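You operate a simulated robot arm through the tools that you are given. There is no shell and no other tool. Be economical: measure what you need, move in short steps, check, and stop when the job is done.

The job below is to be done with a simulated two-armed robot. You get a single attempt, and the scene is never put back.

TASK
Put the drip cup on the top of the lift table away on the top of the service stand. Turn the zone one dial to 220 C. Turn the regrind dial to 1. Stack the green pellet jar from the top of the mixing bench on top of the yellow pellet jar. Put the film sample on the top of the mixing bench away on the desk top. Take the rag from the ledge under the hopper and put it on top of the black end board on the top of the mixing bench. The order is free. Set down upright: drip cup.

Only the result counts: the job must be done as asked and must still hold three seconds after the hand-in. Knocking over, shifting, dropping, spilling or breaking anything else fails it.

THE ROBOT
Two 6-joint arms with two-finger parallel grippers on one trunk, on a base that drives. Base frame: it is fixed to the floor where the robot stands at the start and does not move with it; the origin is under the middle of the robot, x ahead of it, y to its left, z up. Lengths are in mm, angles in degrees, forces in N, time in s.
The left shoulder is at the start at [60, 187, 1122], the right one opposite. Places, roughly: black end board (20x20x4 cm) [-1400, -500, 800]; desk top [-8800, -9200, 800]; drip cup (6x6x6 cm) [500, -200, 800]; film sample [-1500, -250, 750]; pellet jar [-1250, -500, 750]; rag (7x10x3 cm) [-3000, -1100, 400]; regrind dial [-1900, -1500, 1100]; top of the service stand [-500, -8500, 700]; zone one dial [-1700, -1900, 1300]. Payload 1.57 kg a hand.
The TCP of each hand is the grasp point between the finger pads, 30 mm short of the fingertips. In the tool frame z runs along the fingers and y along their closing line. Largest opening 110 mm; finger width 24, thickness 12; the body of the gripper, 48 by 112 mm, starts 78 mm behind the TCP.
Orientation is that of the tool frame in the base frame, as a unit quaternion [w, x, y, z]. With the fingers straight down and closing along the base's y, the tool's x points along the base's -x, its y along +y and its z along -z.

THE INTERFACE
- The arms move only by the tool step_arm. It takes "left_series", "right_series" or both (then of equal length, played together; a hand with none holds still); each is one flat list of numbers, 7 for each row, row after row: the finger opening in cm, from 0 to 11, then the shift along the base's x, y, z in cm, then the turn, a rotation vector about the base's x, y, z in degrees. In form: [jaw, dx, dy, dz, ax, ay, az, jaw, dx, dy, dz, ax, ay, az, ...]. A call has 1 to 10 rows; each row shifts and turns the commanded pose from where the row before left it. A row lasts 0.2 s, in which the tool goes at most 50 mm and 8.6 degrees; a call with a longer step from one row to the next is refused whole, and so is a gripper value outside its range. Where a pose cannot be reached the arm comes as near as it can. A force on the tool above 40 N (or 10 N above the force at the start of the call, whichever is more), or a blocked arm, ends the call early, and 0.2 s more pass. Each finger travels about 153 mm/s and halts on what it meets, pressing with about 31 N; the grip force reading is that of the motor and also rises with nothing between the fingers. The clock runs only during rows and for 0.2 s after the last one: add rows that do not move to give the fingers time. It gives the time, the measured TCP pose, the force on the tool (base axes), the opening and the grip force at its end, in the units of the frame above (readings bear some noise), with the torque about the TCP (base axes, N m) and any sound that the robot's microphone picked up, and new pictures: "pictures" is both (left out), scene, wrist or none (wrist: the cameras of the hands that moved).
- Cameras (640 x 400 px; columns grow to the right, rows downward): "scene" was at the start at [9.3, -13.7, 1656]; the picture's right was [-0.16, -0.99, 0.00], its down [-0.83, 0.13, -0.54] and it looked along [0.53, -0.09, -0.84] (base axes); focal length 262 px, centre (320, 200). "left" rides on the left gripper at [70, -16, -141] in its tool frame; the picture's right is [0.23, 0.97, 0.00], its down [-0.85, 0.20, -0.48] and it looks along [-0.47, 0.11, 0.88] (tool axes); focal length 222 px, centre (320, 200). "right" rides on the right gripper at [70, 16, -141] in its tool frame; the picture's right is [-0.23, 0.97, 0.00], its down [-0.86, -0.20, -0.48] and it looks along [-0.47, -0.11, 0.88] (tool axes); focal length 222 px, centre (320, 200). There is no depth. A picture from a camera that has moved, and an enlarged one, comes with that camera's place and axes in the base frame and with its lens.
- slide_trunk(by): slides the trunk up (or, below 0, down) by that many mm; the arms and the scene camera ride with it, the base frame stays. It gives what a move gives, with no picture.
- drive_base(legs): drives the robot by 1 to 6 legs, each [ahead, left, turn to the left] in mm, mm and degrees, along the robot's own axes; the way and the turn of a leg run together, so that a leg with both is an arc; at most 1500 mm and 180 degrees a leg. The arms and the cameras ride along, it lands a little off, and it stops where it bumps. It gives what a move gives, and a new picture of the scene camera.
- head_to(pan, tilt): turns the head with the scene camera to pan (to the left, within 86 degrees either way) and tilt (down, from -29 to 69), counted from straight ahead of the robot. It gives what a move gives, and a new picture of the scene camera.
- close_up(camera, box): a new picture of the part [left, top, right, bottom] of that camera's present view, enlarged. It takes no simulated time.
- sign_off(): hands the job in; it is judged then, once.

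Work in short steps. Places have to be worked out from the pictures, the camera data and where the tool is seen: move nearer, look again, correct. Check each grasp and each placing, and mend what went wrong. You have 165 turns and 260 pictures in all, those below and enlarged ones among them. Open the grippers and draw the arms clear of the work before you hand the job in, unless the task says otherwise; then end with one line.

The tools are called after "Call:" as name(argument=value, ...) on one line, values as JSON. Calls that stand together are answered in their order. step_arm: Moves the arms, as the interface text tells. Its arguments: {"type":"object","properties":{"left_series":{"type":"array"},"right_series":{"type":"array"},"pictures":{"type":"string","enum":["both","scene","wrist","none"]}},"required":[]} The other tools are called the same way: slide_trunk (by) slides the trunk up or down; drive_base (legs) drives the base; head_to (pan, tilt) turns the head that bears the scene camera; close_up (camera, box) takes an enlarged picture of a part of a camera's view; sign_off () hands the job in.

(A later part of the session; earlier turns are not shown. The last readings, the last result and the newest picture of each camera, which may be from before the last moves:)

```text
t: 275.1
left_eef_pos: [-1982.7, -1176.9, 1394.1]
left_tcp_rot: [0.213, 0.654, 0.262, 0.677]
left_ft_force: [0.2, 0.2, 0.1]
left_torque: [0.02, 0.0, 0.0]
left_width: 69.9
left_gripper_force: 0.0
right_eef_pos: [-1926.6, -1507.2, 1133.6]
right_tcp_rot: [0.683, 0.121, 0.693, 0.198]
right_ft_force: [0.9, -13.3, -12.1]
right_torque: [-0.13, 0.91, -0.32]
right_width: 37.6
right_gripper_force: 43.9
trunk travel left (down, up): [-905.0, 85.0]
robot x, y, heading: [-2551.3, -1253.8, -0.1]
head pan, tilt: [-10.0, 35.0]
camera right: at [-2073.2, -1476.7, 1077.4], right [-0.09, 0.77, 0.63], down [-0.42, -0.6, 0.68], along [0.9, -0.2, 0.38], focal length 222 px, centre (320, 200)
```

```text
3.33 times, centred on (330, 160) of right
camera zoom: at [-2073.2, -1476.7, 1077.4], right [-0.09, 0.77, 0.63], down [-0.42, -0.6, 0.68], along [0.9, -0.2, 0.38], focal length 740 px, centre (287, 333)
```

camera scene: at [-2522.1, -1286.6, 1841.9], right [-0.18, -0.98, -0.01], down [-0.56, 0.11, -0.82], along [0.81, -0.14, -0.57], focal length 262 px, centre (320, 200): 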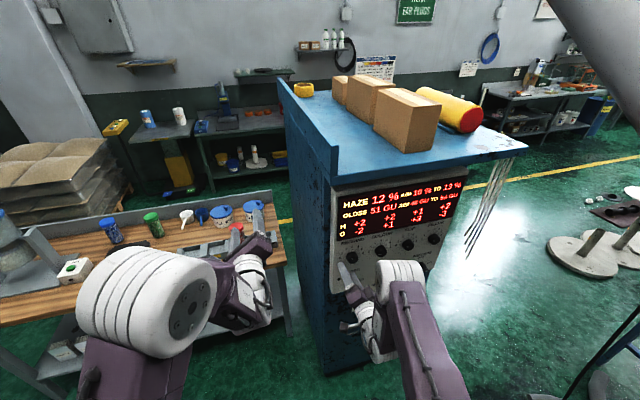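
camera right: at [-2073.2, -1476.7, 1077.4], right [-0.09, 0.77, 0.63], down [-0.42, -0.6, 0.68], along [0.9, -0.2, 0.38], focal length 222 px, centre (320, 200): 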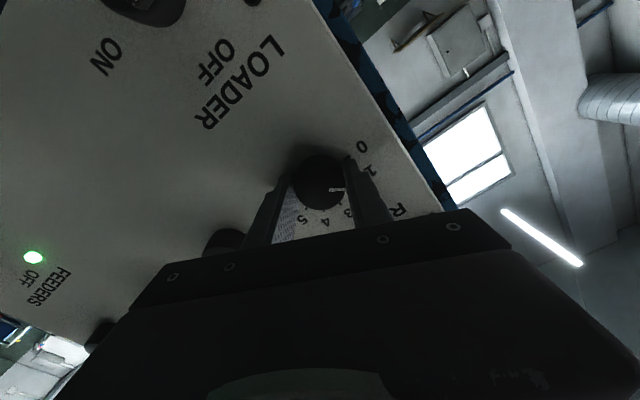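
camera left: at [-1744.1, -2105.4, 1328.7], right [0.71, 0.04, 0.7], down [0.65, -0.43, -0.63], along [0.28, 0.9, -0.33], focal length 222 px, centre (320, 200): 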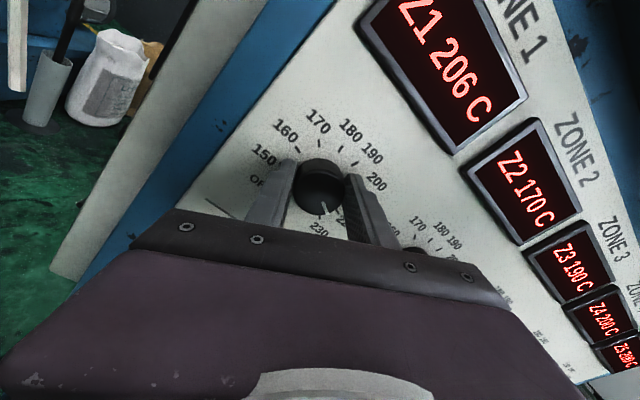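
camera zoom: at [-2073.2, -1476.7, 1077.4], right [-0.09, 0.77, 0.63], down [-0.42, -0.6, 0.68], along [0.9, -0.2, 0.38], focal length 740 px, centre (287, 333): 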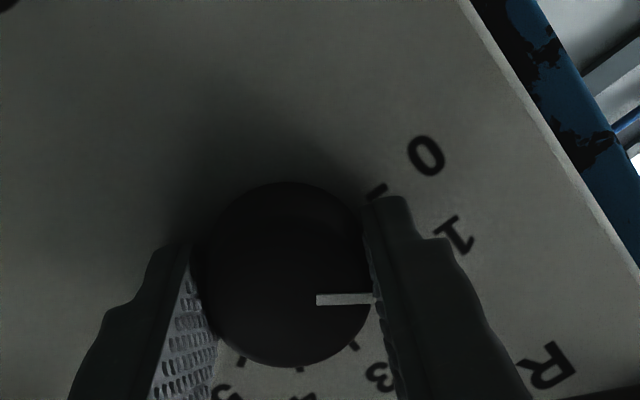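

Call:
step_arm(right_series=[4.5, 0, 0, 0, 0, 0, 0, 6, 0, 0, 0, 0, 0, 0, 7, 0, 0, 0, 0, 0, 0, 7, -3, -0.3, 0, 0, 0, 0, 7, -3, -0.3, 0, 0, 0, 0, 7, 0, 0, 0, 0, 0, 0], pictures="both")

Call:
close_up(camera="right", box=[260, 90, 410, 190])

Call:
close_up(camera="scene", box=[325, 225, 385, 275])

```text
t: 276.5
left_eef_pos: [-1983.9, -1173.5, 1394.4]
left_tcp_rot: [0.214, 0.653, 0.263, 0.677]
left_ft_force: [-0.4, -0.2, -0.2]
left_torque: [-0.01, -0.02, 0.01]
left_width: 70.0
left_gripper_force: 0.1
right_eef_pos: [-1988.0, -1509.1, 1136.5]
right_tcp_rot: [0.684, 0.119, 0.692, 0.196]
right_ft_force: [0.3, 0.0, 0.0]
right_torque: [0.01, -0.04, 0.0]
right_width: 70.0
right_gripper_force: 0.0
trunk travel left (down, up): [-905.0, 85.0]
robot x, y, heading: [-2551.4, -1257.4, -0.1]
head pan, tilt: [-10.0, 35.0]
camera scene: at [-2521.6, -1272.3, 1842.1], right [-0.17, -0.98, 0.0], down [-0.57, 0.1, -0.82], along [0.81, -0.14, -0.57], focal length 262 px, centre (320, 200)
camera right: at [-2133.5, -1479.3, 1078.2], right [-0.09, 0.77, 0.63], down [-0.42, -0.6, 0.68], along [0.9, -0.2, 0.38], focal length 222 px, centre (320, 200)
```

scene: 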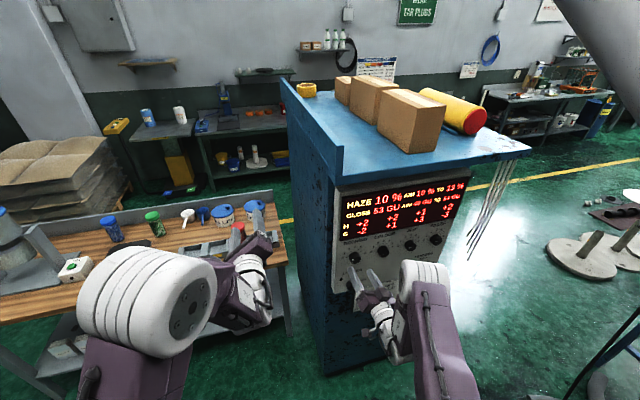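
right: 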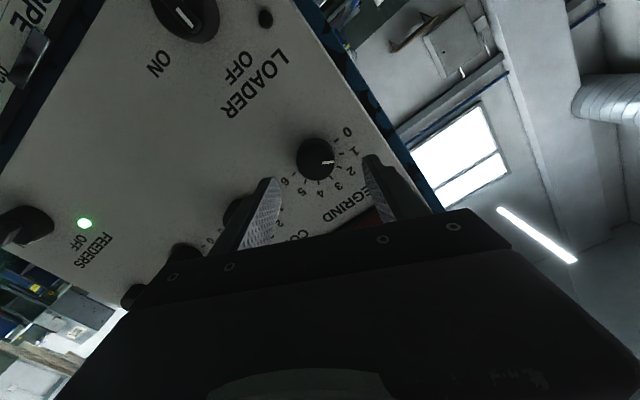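

```text
4.00 times, centred on (335, 140) of right
camera zoom: at [-2133.5, -1479.3, 1078.2], right [-0.09, 0.77, 0.63], down [-0.42, -0.6, 0.68], along [0.9, -0.2, 0.38], focal length 888 px, centre (260, 440)
```

zoom: 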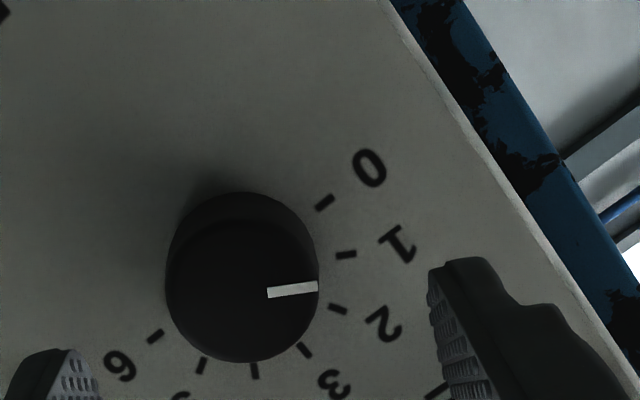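

```text
8.00 times, centred on (355, 250) of scene
camera zoom: at [-2521.6, -1272.3, 1842.1], right [-0.17, -0.98, 0.0], down [-0.57, 0.1, -0.82], along [0.81, -0.14, -0.57], focal length 2094 px, centre (40, -200)
```

zoom: 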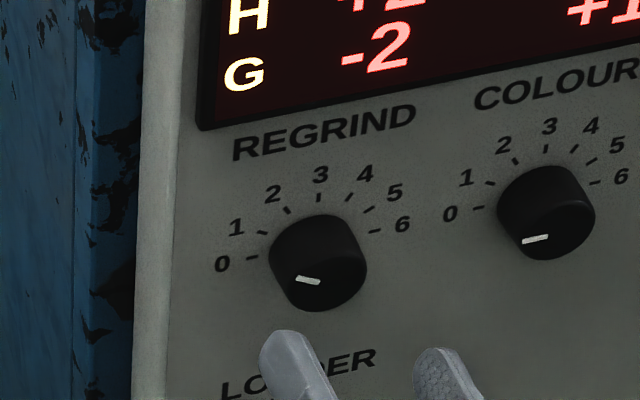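

Regrind pointer sits at 1 (tick slopes match). Now I bring both hands back toward pointing down: right pitches down while retracting, left rolls back.

Call:
step_arm(right_series=[7, -2, -0.5, 0, 0, 8.5, 0, 7, -2, -0.5, 0, 0, 8.5, 0, 7, -2, -0.5, 0, 0, 8.5, 0, 7, -2, -0.5, 0, 0, 8.5, 0, 7, -2, -0.5, 0, 0, 8.5, 0, 7, -2, -0.5, 0, 0, 8.5, 0, 7, -2, -0.5, 0, 0, 8.5, 0, 7, -2, -0.5, 0, 0, 8.5, 0, 7, -2, -0.5, 0, 0, 8.5, 0, 7, -2, -0.5, 0, 0, 8.5, 0], left_series=[7, 0, 0, 0, -8.47, -0.65, 0, 7, 0, 0, 0, -8.47, -0.65, 0, 7, 0, 0, 0, -8.47, -0.65, 0, 7, 0, 0, 0, -8.47, -0.65, 0, 7, 0, 0, 0, -8.47, -0.65, 0, 7, 0, 0, 0, -8.47, -0.65, 0, 7, 0, 0, 0, -8.47, -0.65, 0, 7, 0, 0, 0, -8.47, -0.65, 0, 7, 0, 0, 0, -8.47, -0.65, 0, 7, 0, 0, 0, -8.47, -0.65, 0], pictures="none")

```text
t: 278.7
left_eef_pos: [-1985.6, -1171.5, 1396.2]
left_tcp_rot: [0.611, 0.301, 0.64, 0.356]
left_ft_force: [0.0, -0.3, 0.4]
left_torque: [0.0, 0.02, -0.05]
left_width: 70.0
left_gripper_force: 0.1
right_eef_pos: [-2187.8, -1559.9, 1135.3]
right_tcp_rot: [0.037, 0.222, 0.972, 0.065]
right_ft_force: [-0.7, -0.2, 0.1]
right_torque: [0.02, -0.06, 0.0]
right_width: 70.1
right_gripper_force: 0.1
trunk travel left (down, up): [-905.0, 85.0]
robot x, y, heading: [-2550.6, -1255.0, 0.1]
head pan, tilt: [-10.0, 35.0]
```

Call:
step_arm(right_series=[7, 0, 0, 0, -1.9, 1.1, 6.4, 7, 0, 0, 0, -1.9, 1.1, 6.4, 7, 0, 0, 0, -1.9, 1.1, 6.4, 7, 0, 0, 0, -1.9, 1.1, 6.4, 7, 0, 0, 0, 0, 0, 0, 7, 0, 0, 0, 0, 0, 0, 7, 0, 0, 0, 0, 0, 0, 7, 0, 0, 0, 0, 0, 0, 7, 0, 0, 0, 0, 0, 0, 7, 0, 0, 0, 0, 0, 0], left_series=[7, -1.4, 0.6, -1.6, -3.88, 6.66, 3.28, 7, -1.4, 0.6, -1.6, -3.88, 6.66, 3.28, 7, -1.4, 0.6, -1.6, -3.88, 6.66, 3.28, 7, -1.4, 0.6, -1.6, -3.88, 6.66, 3.28, 7, -1.4, 0.6, -1.6, -3.88, 6.66, 3.28, 7, -1.4, 0.6, -1.6, -3.88, 6.66, 3.28, 7, -1.4, 0.6, -1.6, -3.88, 6.66, 3.28, 7, -1.4, 0.6, -1.6, -3.88, 6.66, 3.28, 7, -1.4, 0.6, -1.6, -3.88, 6.66, 3.28, 7, -1.4, 0.6, -1.6, -3.88, 6.66, 3.28], pictures="none")

Call:
step_arm(left_series=[7, 0, 0, 0, -3.88, 6.66, 3.28, 7, 0, 0, 0, -3.88, 6.66, 3.28], pictures="scene")

```text
t: 280.9
left_eef_pos: [-2124.0, -1110.3, 1235.5]
left_tcp_rot: [0.116, 0.058, 0.989, 0.067]
left_ft_force: [0.4, -0.5, 0.0]
left_torque: [-0.01, 0.02, -0.01]
left_width: 69.9
left_gripper_force: 0.0
right_eef_pos: [-2187.3, -1558.1, 1135.0]
right_tcp_rot: [-0.002, 0.0, 1.0, 0.0]
right_ft_force: [0.8, 0.0, -0.8]
right_torque: [-0.04, -0.01, 0.02]
right_width: 70.0
right_gripper_force: 0.1
trunk travel left (down, up): [-905.0, 85.0]
robot x, y, heading: [-2547.8, -1253.2, -0.2]
head pan, tilt: [-10.0, 35.0]
```

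```text
t: 281.5
left_eef_pos: [-2121.0, -1112.1, 1235.2]
left_tcp_rot: [-0.001, 0.0, 1.0, 0.0]
left_ft_force: [1.0, -0.1, 0.9]
left_torque: [0.01, 0.03, -0.02]
left_width: 69.8
left_gripper_force: 0.1
right_eef_pos: [-2186.7, -1558.4, 1134.4]
right_tcp_rot: [-0.003, -0.001, 1.0, -0.001]
right_ft_force: [-0.4, 0.6, 0.2]
right_torque: [-0.01, 0.03, 0.05]
right_width: 69.9
right_gripper_force: 0.0
trunk travel left (down, up): [-905.0, 85.0]
robot x, y, heading: [-2547.7, -1254.3, -0.2]
head pan, tilt: [-10.0, 35.0]
camera scene: at [-2519.5, -1271.1, 1842.1], right [-0.17, -0.98, 0.0], down [-0.57, 0.1, -0.82], along [0.81, -0.14, -0.57], focal length 262 px, centre (320, 200)
```

scene: 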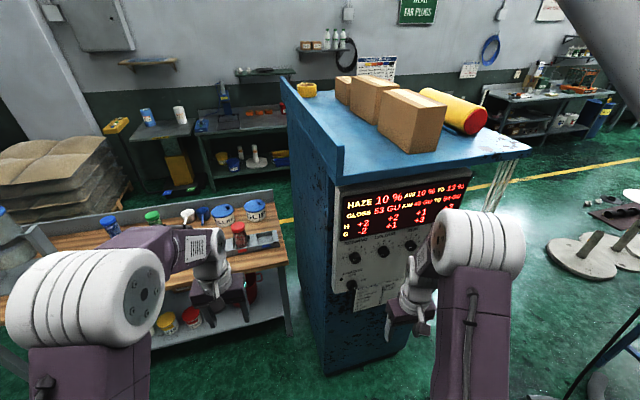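

Both hands point down. I move to a clear spot, turn 180° and approach the ledge for the rag (left hand).

Call:
drive_base(legs=[[220, 270, 0], [0, 0, 180]])

Call:
head_to(pan=5, tilt=45)

```text
t: 291.1
left_eef_pos: [-2751.2, -1116.2, 1235.0]
left_tcp_rot: [0.0, 1.0, 0.001, -0.001]
left_ft_force: [-0.3, 0.5, -1.3]
left_torque: [0.01, 0.03, 0.01]
left_width: 70.3
left_gripper_force: 0.1
right_eef_pos: [-2688.5, -669.3, 1135.0]
right_tcp_rot: [-0.001, 1.0, 0.002, 0.001]
right_ft_force: [-1.4, 0.2, 0.5]
right_torque: [0.0, 0.0, -0.02]
right_width: 70.0
right_gripper_force: 0.0
trunk travel left (down, up): [-905.0, 85.0]
robot x, y, heading: [-2329.7, -977.1, -179.8]
head pan, tilt: [-10.0, 35.0]
camera scene: at [-2352.8, -959.8, 1842.1], right [0.17, 0.99, 0.0], down [0.57, -0.1, -0.82], along [-0.81, 0.14, -0.57], focal length 262 px, centre (320, 200)
```

scene: 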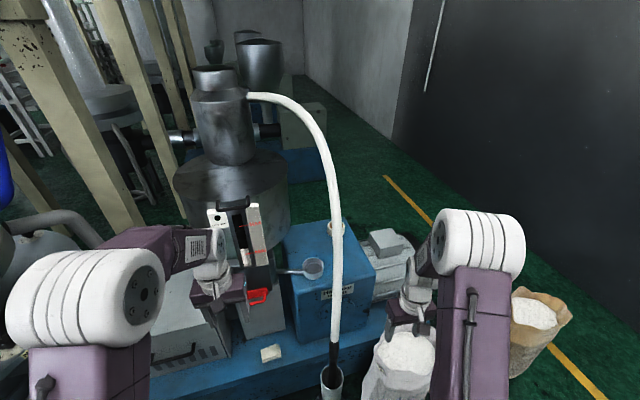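

```text
t: 291.9
left_eef_pos: [-2750.0, -1116.3, 1236.0]
left_tcp_rot: [0.0, 1.0, 0.001, -0.001]
left_ft_force: [-0.4, 0.5, -0.1]
left_torque: [-0.02, 0.01, -0.02]
left_width: 70.1
left_gripper_force: 0.1
right_eef_pos: [-2688.6, -669.8, 1135.4]
right_tcp_rot: [-0.001, 1.0, 0.003, 0.002]
right_ft_force: [1.1, 0.4, 0.2]
right_torque: [0.0, 0.0, 0.0]
right_width: 70.0
right_gripper_force: 0.1
trunk travel left (down, up): [-905.0, 85.0]
robot x, y, heading: [-2332.9, -974.4, -180.0]
head pan, tilt: [5.0, 45.0]
camera scene: at [-2347.0, -982.3, 1827.3], right [-0.09, 1.0, 0.0], down [0.7, 0.06, -0.71], along [-0.7, -0.06, -0.71], focal length 262 px, centre (320, 200)
```

scene: 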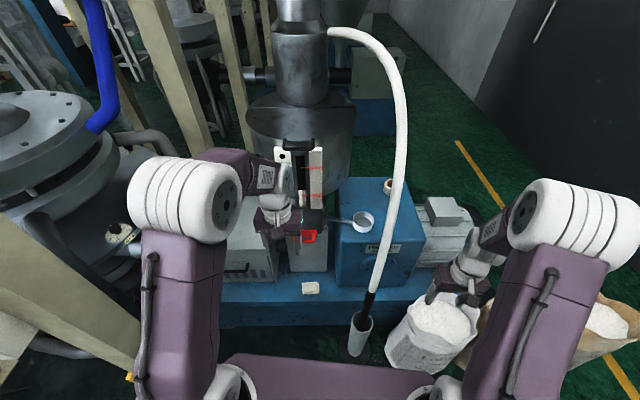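

Call:
close_up(camera="scene", box=[270, 250, 370, 320])

Call:
step_arm(right_series=[7, 2, 1, 4, 0, 0, 0, 7, 2, 1, 4, 0, 0, 0, 7, 2, 1, 4, 0, 0, 0, 7, 1, 1, 4, 0, 0, 0, 7, 0, 0, 4, 0, 0, 0], pictures="none")

Call:
drive_base(legs=[[130, -10, 0]])

```text
5.71 times, centred on (320, 285) of scene
camera zoom: at [-2347.0, -982.3, 1827.3], right [-0.09, 1.0, 0.0], down [0.7, 0.06, -0.71], along [-0.7, -0.06, -0.71], focal length 1495 px, centre (320, -286)
```

zoom: 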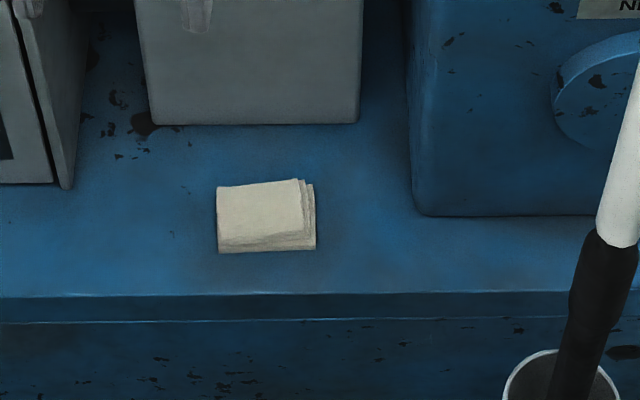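

```text
t: 293.1
left_eef_pos: [-2750.6, -1117.3, 1236.1]
left_tcp_rot: [0.001, 1.0, 0.001, -0.001]
left_ft_force: [-0.2, 0.0, -0.4]
left_torque: [0.01, 0.02, 0.0]
left_width: 70.1
left_gripper_force: 0.1
right_eef_pos: [-2616.7, -628.8, 1338.0]
right_tcp_rot: [-0.002, 1.0, 0.003, 0.002]
right_ft_force: [0.2, -0.6, 0.3]
right_torque: [0.02, 0.04, -0.03]
right_width: 70.1
right_gripper_force: 0.0
trunk travel left (down, up): [-905.0, 85.0]
robot x, y, heading: [-2322.8, -974.3, -179.8]
head pan, tilt: [5.0, 45.0]
```

```text
t: 294.4
left_eef_pos: [-2877.9, -1107.5, 1235.3]
left_tcp_rot: [0.0, 1.0, 0.002, -0.002]
left_ft_force: [0.0, 0.6, 0.4]
left_torque: [0.01, 0.02, -0.01]
left_width: 70.0
left_gripper_force: 0.0
right_eef_pos: [-2746.0, -618.8, 1337.7]
right_tcp_rot: [-0.001, 1.0, 0.003, 0.001]
right_ft_force: [0.3, 0.3, 0.9]
right_torque: [0.01, 0.05, 0.0]
right_width: 69.8
right_gripper_force: 0.1
trunk travel left (down, up): [-905.0, 85.0]
robot x, y, heading: [-2458.6, -963.9, -179.5]
head pan, tilt: [5.0, 45.0]
camera scene: at [-2472.5, -973.3, 1827.3], right [-0.09, 1.0, 0.0], down [0.7, 0.07, -0.71], along [-0.71, -0.06, -0.71], focal length 262 px, centre (320, 200)
```

scene: 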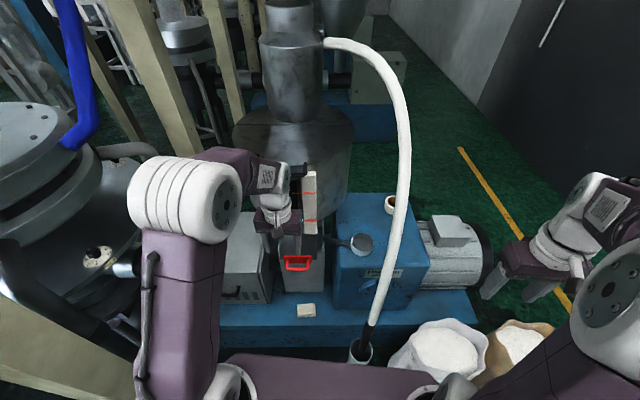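

Rag is ~100 mm in y × 70 in x at ≈[-3035,-1092,430], with a red gate handle above it at z≈860. I'll lower the trunk and come in underneath.

Call:
drive_base(legs=[[20, 0, 0]])

Call:
slide_trunk(by=-600)

Call:
step_arm(left_series=[10, 0, 0, 0, 0, 0, 8.5, 10, 0, 0, 0, 0, 0, 8.5, 10, 0, 0, 0, 0, 0, 8.5, 10, 0, 0, 0, 0, 0, 8.5, 10, 0, 0, 0, 0, 0, 8.5, 10, 0, 0, 0, 0, 0, 8.5, 10, 0, 0, 0, 0, 0, 8.5, 10, 0, 0, 0, 0, 0, 8.5, 10, 0, 0, -2, 0, 0, 8.5, 10, 0, 0, -3, 0, 0, 8.5], pictures="both")

```text
t: 295.1
left_eef_pos: [-2896.1, -1107.6, 1236.9]
left_tcp_rot: [0.0, 1.0, 0.002, -0.002]
left_ft_force: [0.9, 0.5, 0.4]
left_torque: [-0.01, 0.04, 0.0]
left_width: 69.9
left_gripper_force: 0.0
right_eef_pos: [-2763.9, -619.8, 1338.6]
right_tcp_rot: [-0.001, 1.0, 0.002, 0.0]
right_ft_force: [1.4, 0.0, -0.1]
right_torque: [-0.03, 0.05, 0.01]
right_width: 70.1
right_gripper_force: 0.0
trunk travel left (down, up): [-905.0, 85.0]
robot x, y, heading: [-2475.2, -962.4, -179.6]
head pan, tilt: [5.0, 45.0]
camera scene: at [-2490.8, -972.8, 1827.4], right [-0.09, 1.0, 0.0], down [0.7, 0.07, -0.71], along [-0.71, -0.07, -0.7], focal length 262 px, centre (320, 200)
```

scene: 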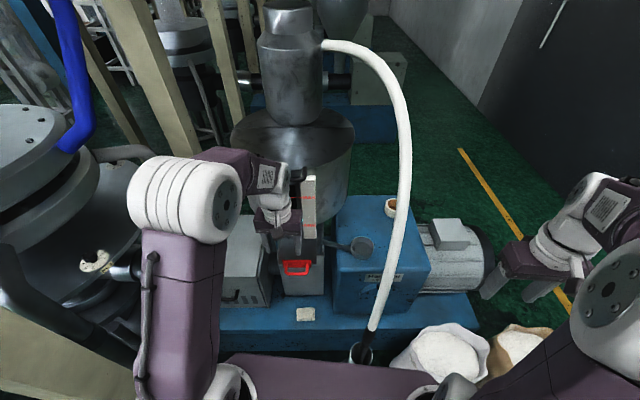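

```text
refused: -600 is not a number from -400 to 400
```

```text
t: 297.4
left_eef_pos: [-2901.9, -1110.0, 1185.5]
left_tcp_rot: [0.001, 0.735, 0.678, -0.001]
left_ft_force: [0.3, -1.5, -0.2]
left_torque: [0.04, 0.02, 0.02]
left_width: 100.0
left_gripper_force: 0.0
right_eef_pos: [-2771.3, -619.6, 1337.5]
right_tcp_rot: [-0.001, 1.0, 0.002, 0.002]
right_ft_force: [-1.7, 0.4, 0.2]
right_torque: [0.01, -0.02, -0.01]
right_width: 70.1
right_gripper_force: 0.0
trunk travel left (down, up): [-905.0, 85.0]
robot x, y, heading: [-2472.7, -968.4, -179.8]
head pan, tilt: [5.0, 45.0]
camera scene: at [-2499.4, -973.1, 1827.3], right [-0.09, 1.0, 0.0], down [0.7, 0.07, -0.71], along [-0.7, -0.07, -0.71], focal length 262 px, centre (320, 200)
camera left: at [-2912.3, -1039.0, 1326.5], right [0.99, 0.15, 0.0], down [0.13, -0.87, 0.48], along [0.07, -0.47, -0.88], focal length 222 px, centre (320, 200)
```

scene: 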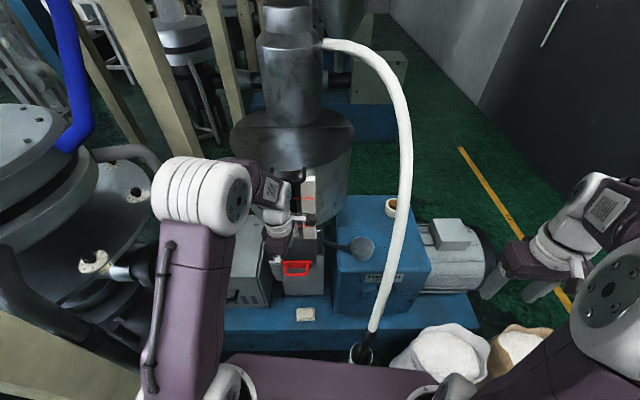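
left: 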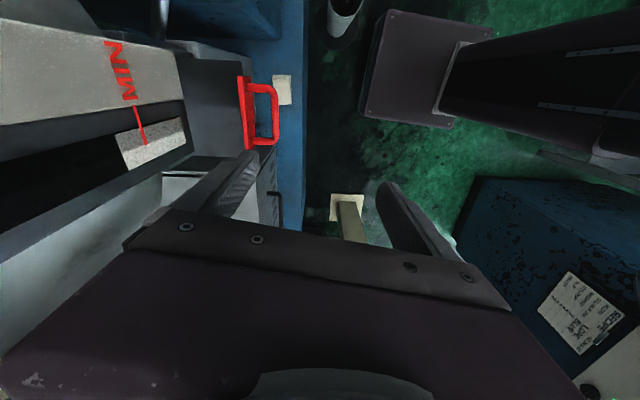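

The handle's front edge is at x≈-2985 (z≈863); rag at ≈[-3043,-1091]. I keep the hand at x≈-2870 and lower the trunk by 600 in two slides.

Call:
step_arm(left_series=[10, 3, 1.5, 0, 0, 0, 3], pictures="none")

Call:
slide_trunk(by=-400)

Call:
slide_trunk(by=-220)

Call:
step_arm(left_series=[10, 0, 0, -3, 0, 0, 2.5, 10, 0, 0, -3, 0, 0, 0], pictures="both")

```text
t: 297.8
left_eef_pos: [-2868.7, -1093.3, 1187.0]
left_tcp_rot: [0.0, 0.717, 0.697, -0.001]
left_ft_force: [0.0, 0.7, -0.2]
left_torque: [0.02, 0.06, -0.01]
left_width: 100.1
left_gripper_force: 0.1
right_eef_pos: [-2768.2, -619.5, 1337.3]
right_tcp_rot: [-0.002, 1.0, 0.004, 0.001]
right_ft_force: [-0.2, 0.2, -0.3]
right_torque: [-0.02, 0.02, 0.01]
right_width: 70.3
right_gripper_force: 0.0
trunk travel left (down, up): [-905.0, 85.0]
robot x, y, heading: [-2476.0, -964.2, -179.9]
head pan, tilt: [5.0, 45.0]
```

```text
t: 301.6
left_eef_pos: [-2871.0, -1093.9, 786.0]
left_tcp_rot: [0.0, 0.718, 0.696, -0.001]
left_ft_force: [0.2, 0.6, 0.3]
left_torque: [0.03, 0.01, 0.01]
left_width: 100.0
left_gripper_force: 0.0
right_eef_pos: [-2769.9, -619.2, 937.3]
right_tcp_rot: [-0.002, 1.0, 0.003, 0.002]
right_ft_force: [0.0, 0.1, 0.4]
right_torque: [0.01, 0.0, 0.01]
right_width: 69.9
right_gripper_force: 0.1
trunk travel left (down, up): [-505.0, 485.0]
robot x, y, heading: [-2478.0, -966.1, -179.6]
head pan, tilt: [5.0, 45.0]
```

```text
t: 303.9
left_eef_pos: [-2870.1, -1093.8, 567.0]
left_tcp_rot: [0.001, 0.718, 0.696, -0.001]
left_ft_force: [0.5, 0.9, 0.4]
left_torque: [0.01, 0.03, -0.01]
left_width: 99.9
left_gripper_force: 0.1
right_eef_pos: [-2769.6, -619.9, 717.1]
right_tcp_rot: [-0.001, 1.0, 0.002, 0.001]
right_ft_force: [-0.7, 0.0, -0.4]
right_torque: [0.03, 0.0, -0.02]
right_width: 69.8
right_gripper_force: 0.0
trunk travel left (down, up): [-285.0, 705.0]
robot x, y, heading: [-2475.4, -963.6, -179.9]
head pan, tilt: [5.0, 45.0]
```

```text
t: 304.5
left_eef_pos: [-2871.4, -1094.8, 504.0]
left_tcp_rot: [0.001, 0.703, 0.711, -0.001]
left_ft_force: [0.1, -0.5, -0.5]
left_torque: [-0.03, -0.02, 0.0]
left_width: 100.0
left_gripper_force: 0.0
right_eef_pos: [-2768.5, -618.2, 717.3]
right_tcp_rot: [-0.001, 1.0, 0.004, 0.002]
right_ft_force: [0.5, -0.3, -0.1]
right_torque: [-0.01, 0.0, 0.02]
right_width: 70.0
right_gripper_force: 0.1
trunk travel left (down, up): [-285.0, 705.0]
robot x, y, heading: [-2476.3, -964.5, -179.8]
head pan, tilt: [5.0, 45.0]
camera scene: at [-2498.1, -973.0, 1207.3], right [-0.09, 1.0, 0.0], down [0.7, 0.07, -0.71], along [-0.7, -0.07, -0.71], focal length 262 px, centre (320, 200)
camera left: at [-2888.4, -1025.7, 645.2], right [0.97, 0.24, 0.0], down [0.21, -0.85, 0.48], along [0.11, -0.47, -0.88], focal length 222 px, centre (320, 200)
```

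scene: 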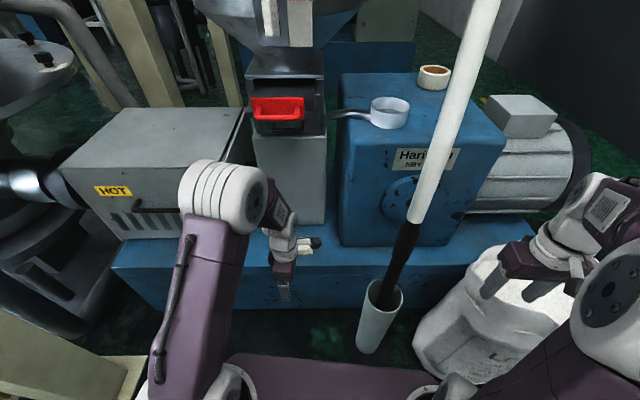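
left: 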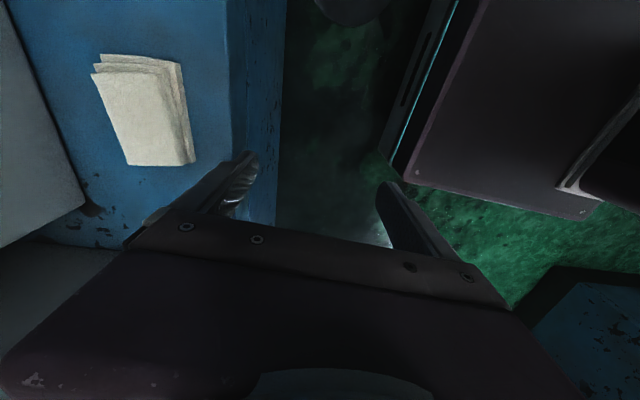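

Rag centre ≈[-3036,-1094], yawed ~9°; ledge front at x≈-2964. I advance the hand under the handle above the rag.

Call:
step_arm(left_series=[10.5, -4, 0, 0, 0, 0, 2.2, 10.5, -4, 0, 0, 0, 0, 2.2, 10.5, -4, 0, 0, 0, 0, 2.2, 10.5, -4, 0, 0, 0, 0, 2.2], pictures="both")

```text
t: 305.5
left_eef_pos: [-3032.2, -1094.8, 508.8]
left_tcp_rot: [0.001, 0.646, 0.764, 0.0]
left_ft_force: [0.3, -0.6, 0.2]
left_torque: [0.03, -0.01, 0.0]
left_width: 105.0
left_gripper_force: 0.0
right_eef_pos: [-2769.6, -618.2, 717.8]
right_tcp_rot: [0.0, 1.0, 0.003, 0.002]
right_ft_force: [-0.9, 0.8, -1.3]
right_torque: [0.03, 0.01, -0.04]
right_width: 70.0
right_gripper_force: 0.0
trunk travel left (down, up): [-285.0, 705.0]
robot x, y, heading: [-2476.0, -966.2, -179.8]
head pan, tilt: [5.0, 45.0]
camera scene: at [-2498.4, -973.0, 1207.3], right [-0.09, 1.0, 0.0], down [0.7, 0.07, -0.71], along [-0.7, -0.07, -0.71], focal length 262 px, centre (320, 200)
camera left: at [-3060.5, -1028.7, 649.3], right [0.92, 0.39, 0.0], down [0.34, -0.81, 0.48], along [0.19, -0.44, -0.88], focal length 222 px, centre (320, 200)
```

scene: 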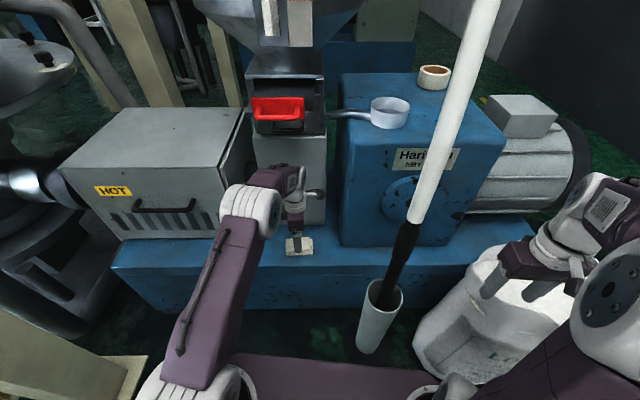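
left: 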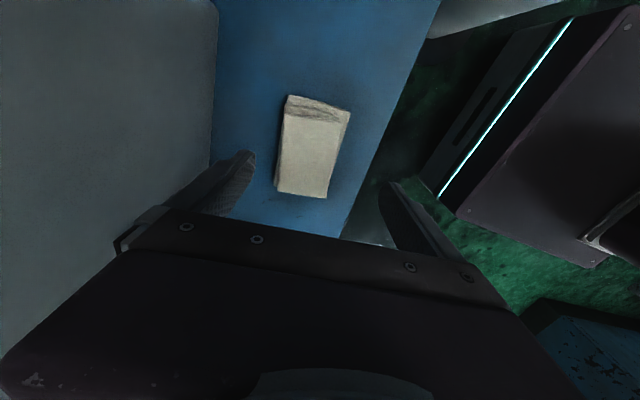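

Rag centre ≈[-3042,-1093]. I align, lower to TCP z≈450 and check.

Call:
step_arm(left_series=[10.5, -1, 0.2, -2, 0, 0, 3, 10.5, 0, 0, -2, 0, 0, 0, 10.5, 0, 0, -1.5, 0, 0, 0], pictures="wrist")

```text
t: 306.3
left_eef_pos: [-3043.6, -1093.5, 452.1]
left_tcp_rot: [0.0, 0.626, 0.78, -0.002]
left_ft_force: [0.1, -0.4, 0.4]
left_torque: [0.01, 0.02, -0.03]
left_width: 105.0
left_gripper_force: 0.1
right_eef_pos: [-2768.8, -618.5, 717.1]
right_tcp_rot: [0.0, 1.0, 0.003, 0.001]
right_ft_force: [-0.7, 0.7, -0.6]
right_torque: [0.01, 0.0, 0.01]
right_width: 69.8
right_gripper_force: 0.0
trunk travel left (down, up): [-285.0, 705.0]
robot x, y, heading: [-2475.7, -964.0, -179.7]
head pan, tilt: [5.0, 45.0]
camera left: at [-3075.4, -1029.0, 593.0], right [0.9, 0.43, 0.0], down [0.38, -0.79, 0.48], along [0.21, -0.43, -0.88], focal length 222 px, centre (320, 200)
```

left: 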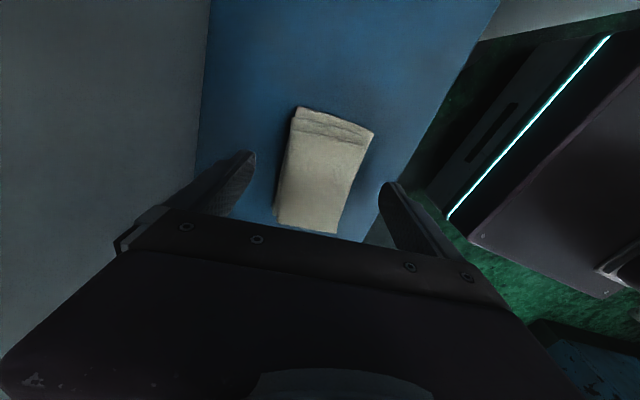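

Call:
step_arm(left_series=[10.5, 0, 0, -1, 0, 0, 0, 10.5, 0, 0, -1, 0, 0, 0, 10.5, 0, 0, -0.5, 0, 0, 0, 10.5, 0, 0, 0, 0, 0, 0], pictures="wrist")

```text
t: 307.3
left_eef_pos: [-3041.0, -1092.8, 429.3]
left_tcp_rot: [-0.001, 0.626, 0.78, -0.003]
left_ft_force: [0.2, -6.3, 37.2]
left_torque: [0.28, -2.05, -0.4]
left_width: 103.9
left_gripper_force: 0.0
right_eef_pos: [-2766.7, -619.1, 718.4]
right_tcp_rot: [-0.001, 1.0, 0.004, 0.001]
right_ft_force: [0.4, -0.7, 0.3]
right_torque: [-0.02, 0.02, 0.02]
right_width: 70.0
right_gripper_force: 0.0
trunk travel left (down, up): [-285.0, 705.0]
robot x, y, heading: [-2476.3, -963.2, -179.9]
head pan, tilt: [5.0, 45.0]
camera left: at [-3072.4, -1028.1, 571.8], right [0.9, 0.43, -0.01], down [0.38, -0.79, 0.48], along [0.2, -0.43, -0.88], focal length 222 px, centre (320, 200)
```

left: 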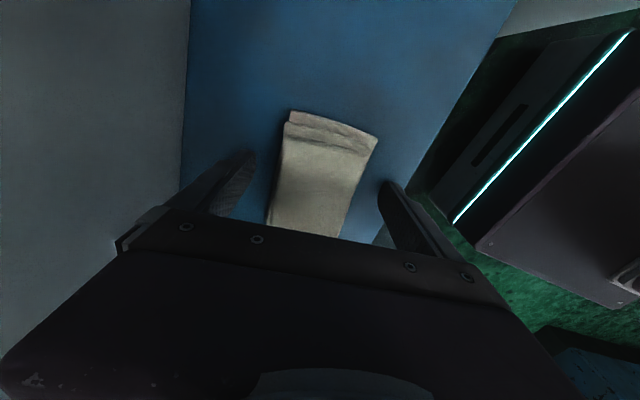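

Tips touch the ledge (z≈400). I lift 4 mm and close on the rag.

Call:
step_arm(left_series=[10.5, 0, 0, 0.5, 0, 0, 0, 8, 0, 0, 0, 0, 0, 0, 5.5, 0, 0, 0, 0, 0, 0, 4, 0, 0, 0, 0, 0, 0, 4, 0, 0, 0, 0, 0, 0, 4, 0, 0, 0, 0, 0, 0], pictures="wrist")

```text
t: 308.7
left_eef_pos: [-3041.6, -1093.0, 430.5]
left_tcp_rot: [0.001, 0.626, 0.78, 0.0]
left_ft_force: [0.8, -0.2, -0.4]
left_torque: [0.0, -0.03, -0.02]
left_width: 63.8
left_gripper_force: 30.6
right_eef_pos: [-2769.4, -619.8, 717.4]
right_tcp_rot: [-0.002, 1.0, 0.004, 0.002]
right_ft_force: [0.5, -0.1, -1.3]
right_torque: [0.04, -0.03, 0.01]
right_width: 70.2
right_gripper_force: 0.0
trunk travel left (down, up): [-285.0, 705.0]
robot x, y, heading: [-2476.2, -962.2, -179.7]
head pan, tilt: [5.0, 45.0]
camera left: at [-3072.7, -1028.1, 571.4], right [0.9, 0.43, 0.0], down [0.38, -0.79, 0.48], along [0.21, -0.43, -0.88], focal length 222 px, centre (320, 200)
```

left: 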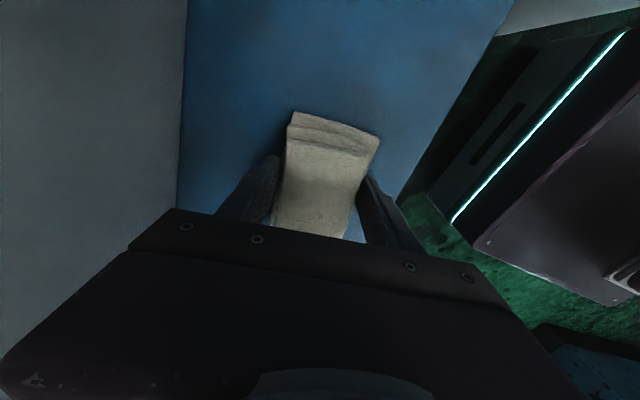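

Gripped at 64 mm. I lift 70 mm and withdraw toward +x, out from under the handle.

Call:
step_arm(left_series=[4, 0, 0, 2, 0, 0, 0, 4, 0, 0, 2.5, 0, 0, 0, 4, 0, 0, 2.5, 0, 0, 0, 4, 4, 0, 0, 0, 0, 0, 4, 4, 0, 0, 0, 0, 0, 4, 4, 0, 0, 0, 0, 0, 4, 4, 0, 0, 0, 0, 0, 4, 3, 0, 0, 0, 0, 0], pictures="both")

```text
t: 310.5
left_eef_pos: [-2849.9, -1090.3, 500.3]
left_tcp_rot: [0.0, 0.626, 0.78, -0.002]
left_ft_force: [0.8, -0.7, -0.6]
left_torque: [0.01, 0.01, 0.01]
left_width: 63.5
left_gripper_force: 31.7
right_eef_pos: [-2769.9, -619.3, 717.5]
right_tcp_rot: [-0.001, 1.0, 0.003, 0.002]
right_ft_force: [-0.3, 0.1, 1.0]
right_torque: [0.02, 0.03, -0.02]
right_width: 69.8
right_gripper_force: 0.0
trunk travel left (down, up): [-285.0, 705.0]
robot x, y, heading: [-2476.3, -958.7, -179.6]
head pan, tilt: [5.0, 45.0]
camera scene: at [-2497.6, -972.9, 1207.3], right [-0.09, 1.0, 0.0], down [0.7, 0.07, -0.71], along [-0.7, -0.07, -0.71], focal length 262 px, centre (320, 200)
camera left: at [-2881.9, -1025.6, 642.4], right [0.9, 0.43, 0.0], down [0.38, -0.79, 0.48], along [0.21, -0.43, -0.88], focal length 222 px, centre (320, 200)
```

scene: 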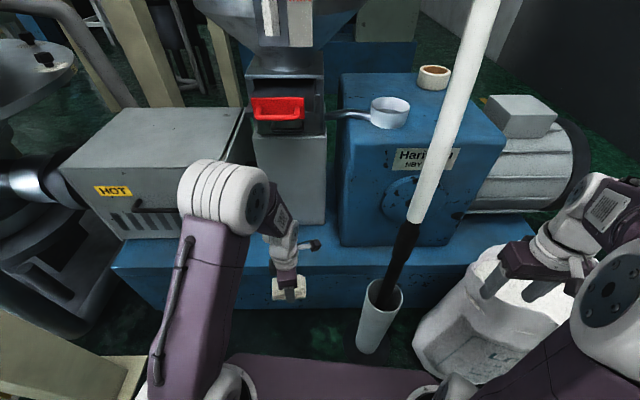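
left: 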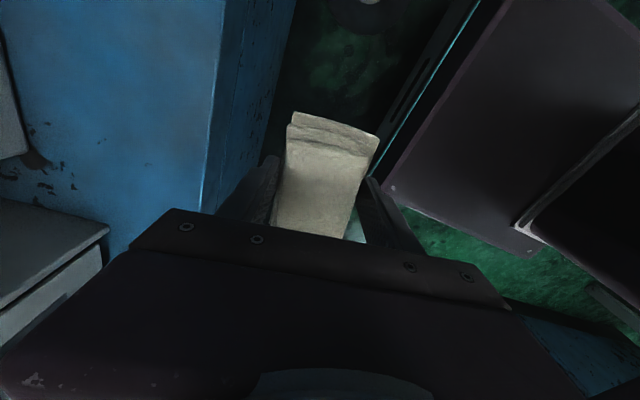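

Rag secured. I raise the trunk, back off, turn to face the bench and look.

Call:
slide_trunk(by=400)

Call:
drive_base(legs=[[-170, 0, 0], [0, -150, -180]])

Call:
head_to(pan=10, tilt=40)

```text
t: 314.3
left_eef_pos: [-2851.0, -1090.1, 901.5]
left_tcp_rot: [0.001, 0.627, 0.779, -0.001]
left_ft_force: [0.5, -0.1, -0.7]
left_torque: [0.0, 0.03, 0.01]
left_width: 64.0
left_gripper_force: 31.1
right_eef_pos: [-2768.8, -617.7, 1116.7]
right_tcp_rot: [-0.001, 1.0, 0.003, 0.001]
right_ft_force: [0.5, 0.4, 0.6]
right_torque: [0.01, 0.0, -0.02]
right_width: 69.9
right_gripper_force: 0.1
trunk travel left (down, up): [-685.0, 305.0]
robot x, y, heading: [-2477.7, -965.5, -179.9]
head pan, tilt: [5.0, 45.0]
```

```text
t: 323.2
left_eef_pos: [-1838.1, -843.8, 901.2]
left_tcp_rot: [-0.001, 0.773, -0.634, 0.0]
left_ft_force: [0.9, 0.5, 0.8]
left_torque: [0.01, 0.04, -0.01]
left_width: 63.6
left_gripper_force: 30.4
right_eef_pos: [-1929.8, -1313.3, 1116.3]
right_tcp_rot: [-0.001, 0.01, 1.0, -0.001]
right_ft_force: [-0.4, -0.2, -0.3]
right_torque: [0.04, -0.01, -0.02]
right_width: 69.8
right_gripper_force: 0.0
trunk travel left (down, up): [-685.0, 305.0]
robot x, y, heading: [-2212.9, -961.5, -0.9]
head pan, tilt: [5.0, 45.0]
cut short: leg 2
camera scene: at [-2193.3, -958.1, 1607.3], right [0.07, -1.0, 0.0], down [-0.71, -0.05, -0.71], along [0.71, 0.05, -0.71], focal length 262 px, centre (320, 200)
```

scene: 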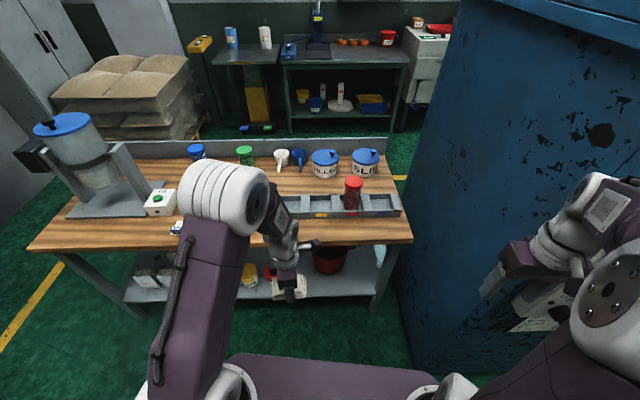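

```text
t: 323.9
left_eef_pos: [-1837.9, -844.5, 900.4]
left_tcp_rot: [0.0, 0.773, -0.634, 0.0]
left_ft_force: [-0.3, 0.1, -1.3]
left_torque: [0.01, 0.03, 0.03]
left_width: 63.6
left_gripper_force: 31.1
right_eef_pos: [-1930.8, -1313.0, 1118.1]
right_tcp_rot: [-0.001, 0.009, 1.0, 0.0]
right_ft_force: [-0.4, 0.0, -0.1]
right_torque: [0.01, -0.01, 0.01]
right_width: 69.8
right_gripper_force: 0.1
trunk travel left (down, up): [-685.0, 305.0]
robot x, y, heading: [-2213.6, -961.8, -1.0]
head pan, tilt: [10.0, 40.0]
camera scene: at [-2190.4, -950.6, 1614.5], right [0.16, -0.99, 0.0], down [-0.64, -0.1, -0.77], along [0.76, 0.12, -0.64], focal length 262 px, centre (320, 200)
```

scene: 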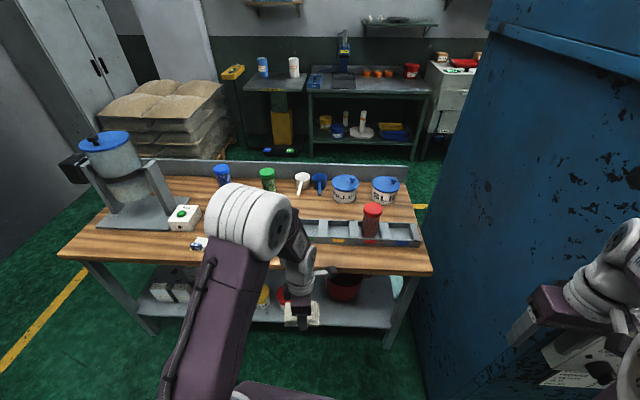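

I see the bench; near edge runs [-1495,-1292]→[-1674,239], rotated ~7°. I raise the trunk 100 and move in front of its middle.

Call:
slide_trunk(by=120)

Call:
drive_base(legs=[[0, 500, 7.7], [150, 0, 0]])

Call:
head_to(pan=0, tilt=55)

```text
t: 325.4
left_eef_pos: [-1838.9, -843.5, 1021.0]
left_tcp_rot: [0.0, 0.773, -0.635, -0.002]
left_ft_force: [-0.1, 0.4, -0.8]
left_torque: [0.02, 0.03, 0.01]
left_width: 63.9
left_gripper_force: 30.9
right_eef_pos: [-1930.7, -1313.0, 1237.4]
right_tcp_rot: [-0.002, 0.009, 1.0, -0.001]
right_ft_force: [0.9, 0.3, 0.2]
right_torque: [0.0, -0.01, 0.01]
right_width: 69.7
right_gripper_force: 0.2
trunk travel left (down, up): [-805.0, 185.0]
robot x, y, heading: [-2216.5, -960.0, -0.6]
head pan, tilt: [10.0, 40.0]
```

```text
t: 329.2
left_eef_pos: [-1734.4, -290.4, 1021.4]
left_tcp_rot: [0.0, 0.814, -0.58, 0.0]
left_ft_force: [0.8, 0.0, -1.1]
left_torque: [-0.02, -0.02, 0.0]
left_width: 63.6
left_gripper_force: 31.2
right_eef_pos: [-1763.0, -767.1, 1238.4]
right_tcp_rot: [-0.001, -0.059, 0.998, -0.001]
right_ft_force: [0.1, 0.6, 0.0]
right_torque: [-0.01, -0.05, 0.0]
right_width: 70.0
right_gripper_force: 0.0
trunk travel left (down, up): [-805.0, 185.0]
robot x, y, heading: [-2085.7, -458.4, 6.5]
head pan, tilt: [10.0, 40.0]
camera scene: at [-2070.5, -444.1, 1734.6], right [0.29, -0.96, 0.0], down [-0.61, -0.18, -0.77], along [0.73, 0.22, -0.64], focal length 262 px, centre (320, 200)
```

scene: 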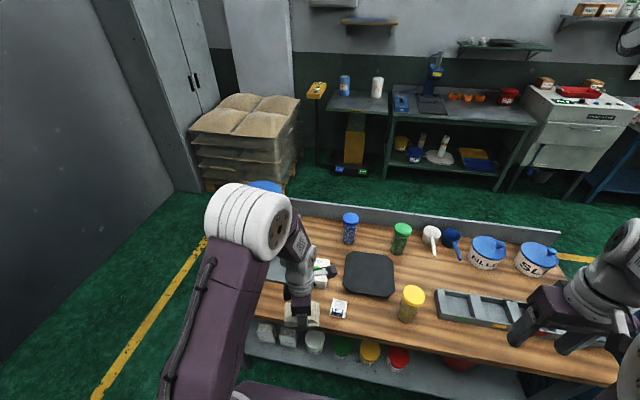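

```text
t: 330.0
left_eef_pos: [-1732.3, -289.6, 1021.1]
left_tcp_rot: [0.0, 0.814, -0.58, -0.001]
left_ft_force: [0.3, -0.5, -1.3]
left_torque: [0.02, 0.04, 0.01]
left_width: 63.8
left_gripper_force: 31.5
right_eef_pos: [-1760.7, -767.8, 1236.7]
right_tcp_rot: [-0.001, -0.059, 0.998, -0.001]
right_ft_force: [0.6, 0.7, 0.3]
right_torque: [0.0, -0.02, -0.05]
right_width: 70.2
right_gripper_force: 0.1
trunk travel left (down, up): [-805.0, 185.0]
robot x, y, heading: [-2086.7, -455.5, 6.7]
head pan, tilt: [0.0, 55.0]
camera scene: at [-2075.3, -459.6, 1713.9], right [0.12, -0.99, 0.0], down [-0.81, -0.1, -0.57], along [0.57, 0.07, -0.82], focal length 262 px, centre (320, 200)
```

scene: 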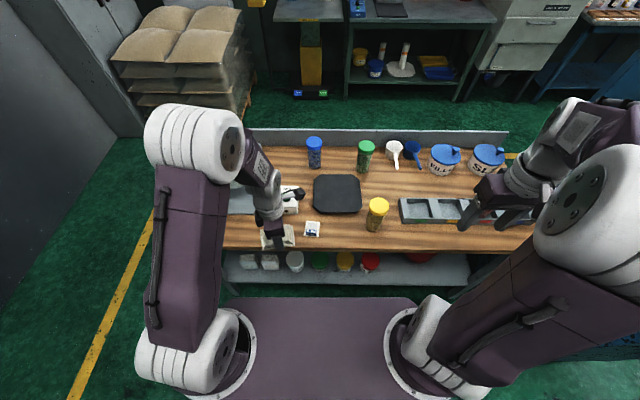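

Call:
close_up(camera="scene", box=[230, 115, 430, 255])

```text
2.86 times, centred on (330, 185) of scene
camera zoom: at [-2075.3, -459.6, 1713.9], right [0.12, -0.99, 0.0], down [-0.81, -0.1, -0.57], along [0.57, 0.07, -0.82], focal length 748 px, centre (291, 243)
```

zoom: 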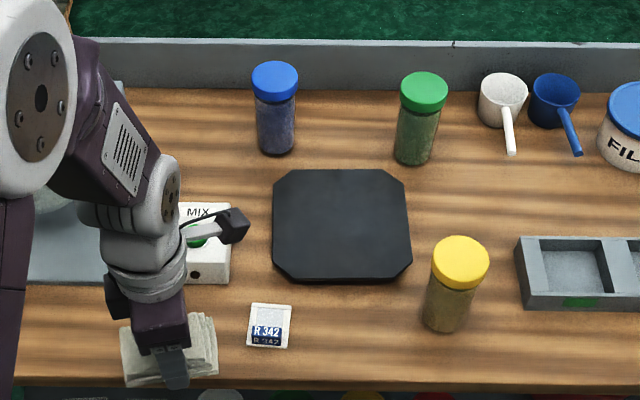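

Film sample "R 342" ≈[-1561,-365], board centre ≈[-1394,-454], yellow and green jars located. I drive 150 ahead, 100 right.

Call:
drive_base(legs=[[150, -100, 0]])

Call:
close_up(camera="scene", box=[210, 115, 430, 269])

```text
t: 331.5
left_eef_pos: [-1572.6, -369.9, 1021.6]
left_tcp_rot: [-0.001, 0.814, -0.581, 0.0]
left_ft_force: [0.6, 0.3, -0.5]
left_torque: [-0.03, -0.05, -0.01]
left_width: 63.8
left_gripper_force: 30.8
right_eef_pos: [-1600.3, -847.0, 1238.2]
right_tcp_rot: [-0.001, -0.059, 0.998, -0.002]
right_ft_force: [-1.0, -0.4, 0.1]
right_torque: [0.01, -0.02, 0.01]
right_width: 70.2
right_gripper_force: 0.1
trunk travel left (down, up): [-805.0, 185.0]
robot x, y, heading: [-1930.1, -540.2, 6.8]
head pan, tilt: [0.0, 55.0]
camera scene: at [-1918.3, -538.7, 1713.9], right [0.12, -0.99, 0.0], down [-0.81, -0.1, -0.58], along [0.57, 0.07, -0.82], focal length 262 px, centre (320, 200)
```

scene: 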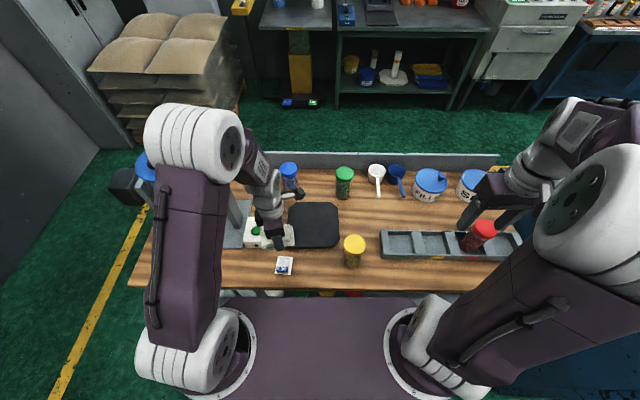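

```text
2.60 times, centred on (320, 192) of scene
camera zoom: at [-1918.3, -538.7, 1713.9], right [0.12, -0.99, 0.0], down [-0.81, -0.1, -0.58], along [0.57, 0.07, -0.82], focal length 680 px, centre (320, 221)
```

zoom: 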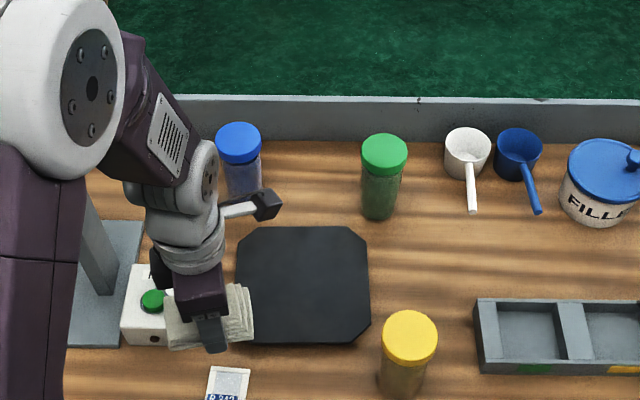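

I shift the base 90 mm left for better reach, then carry the rag over the board.

Call:
drive_base(legs=[[20, 90, 0]])

Call:
step_arm(left_series=[4, 3.6, -4.4, 0, 0, 0, 0, 4, 3.6, -3.4, 0, 0, 0, 0, 4, 3.7, -4, 0, 0, 0, 0, 4, 3.7, -4, 0, 0, 0, 0, 4, 0, -1, -4, 0, 0, 0, 4, 0, 0, -4, 0, 0, 0], pictures="both")

Call:
close_up(camera="scene", box=[210, 115, 430, 269])

```text
t: 332.6
left_eef_pos: [-1561.6, -279.8, 1021.2]
left_tcp_rot: [-0.002, 0.815, -0.58, 0.0]
left_ft_force: [0.2, 0.8, -1.4]
left_torque: [0.0, 0.0, 0.04]
left_width: 63.9
left_gripper_force: 30.6
right_eef_pos: [-1587.4, -756.8, 1236.2]
right_tcp_rot: [-0.002, -0.06, 0.998, 0.001]
right_ft_force: [-1.3, -0.5, 0.4]
right_torque: [0.03, -0.01, 0.0]
right_width: 70.0
right_gripper_force: 0.0
trunk travel left (down, up): [-805.0, 185.0]
robot x, y, heading: [-1917.3, -447.1, 6.8]
head pan, tilt: [0.0, 55.0]
camera scene: at [-1905.9, -451.3, 1713.9], right [0.12, -0.99, 0.0], down [-0.81, -0.1, -0.57], along [0.57, 0.07, -0.82], focal length 262 px, centre (320, 200)
```

scene: 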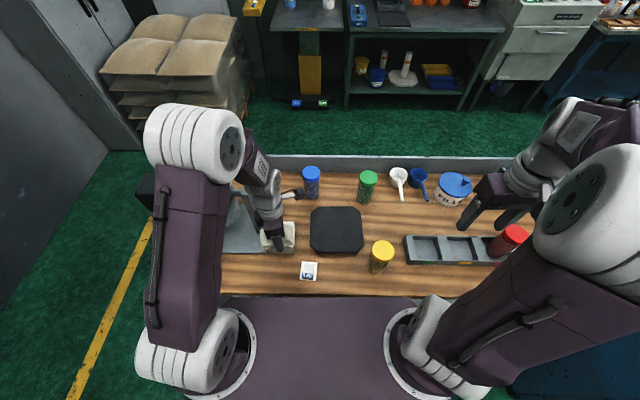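

```text
refused: row 1 steps farther than a row can; nothing moved
```

```text
2.60 times, centred on (320, 192) of scene
camera zoom: at [-1905.9, -451.3, 1713.9], right [0.12, -0.99, 0.0], down [-0.81, -0.1, -0.57], along [0.57, 0.07, -0.82], focal length 680 px, centre (320, 221)
```

zoom: 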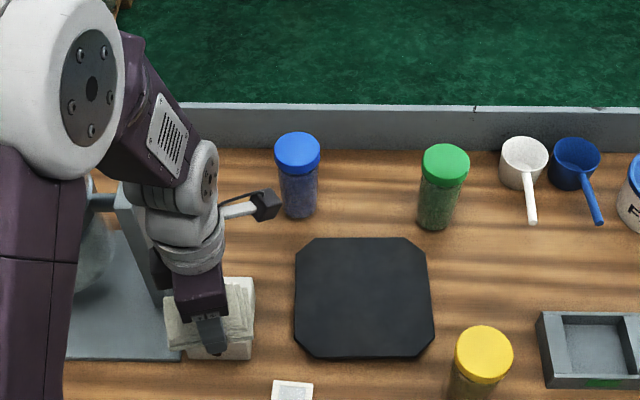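

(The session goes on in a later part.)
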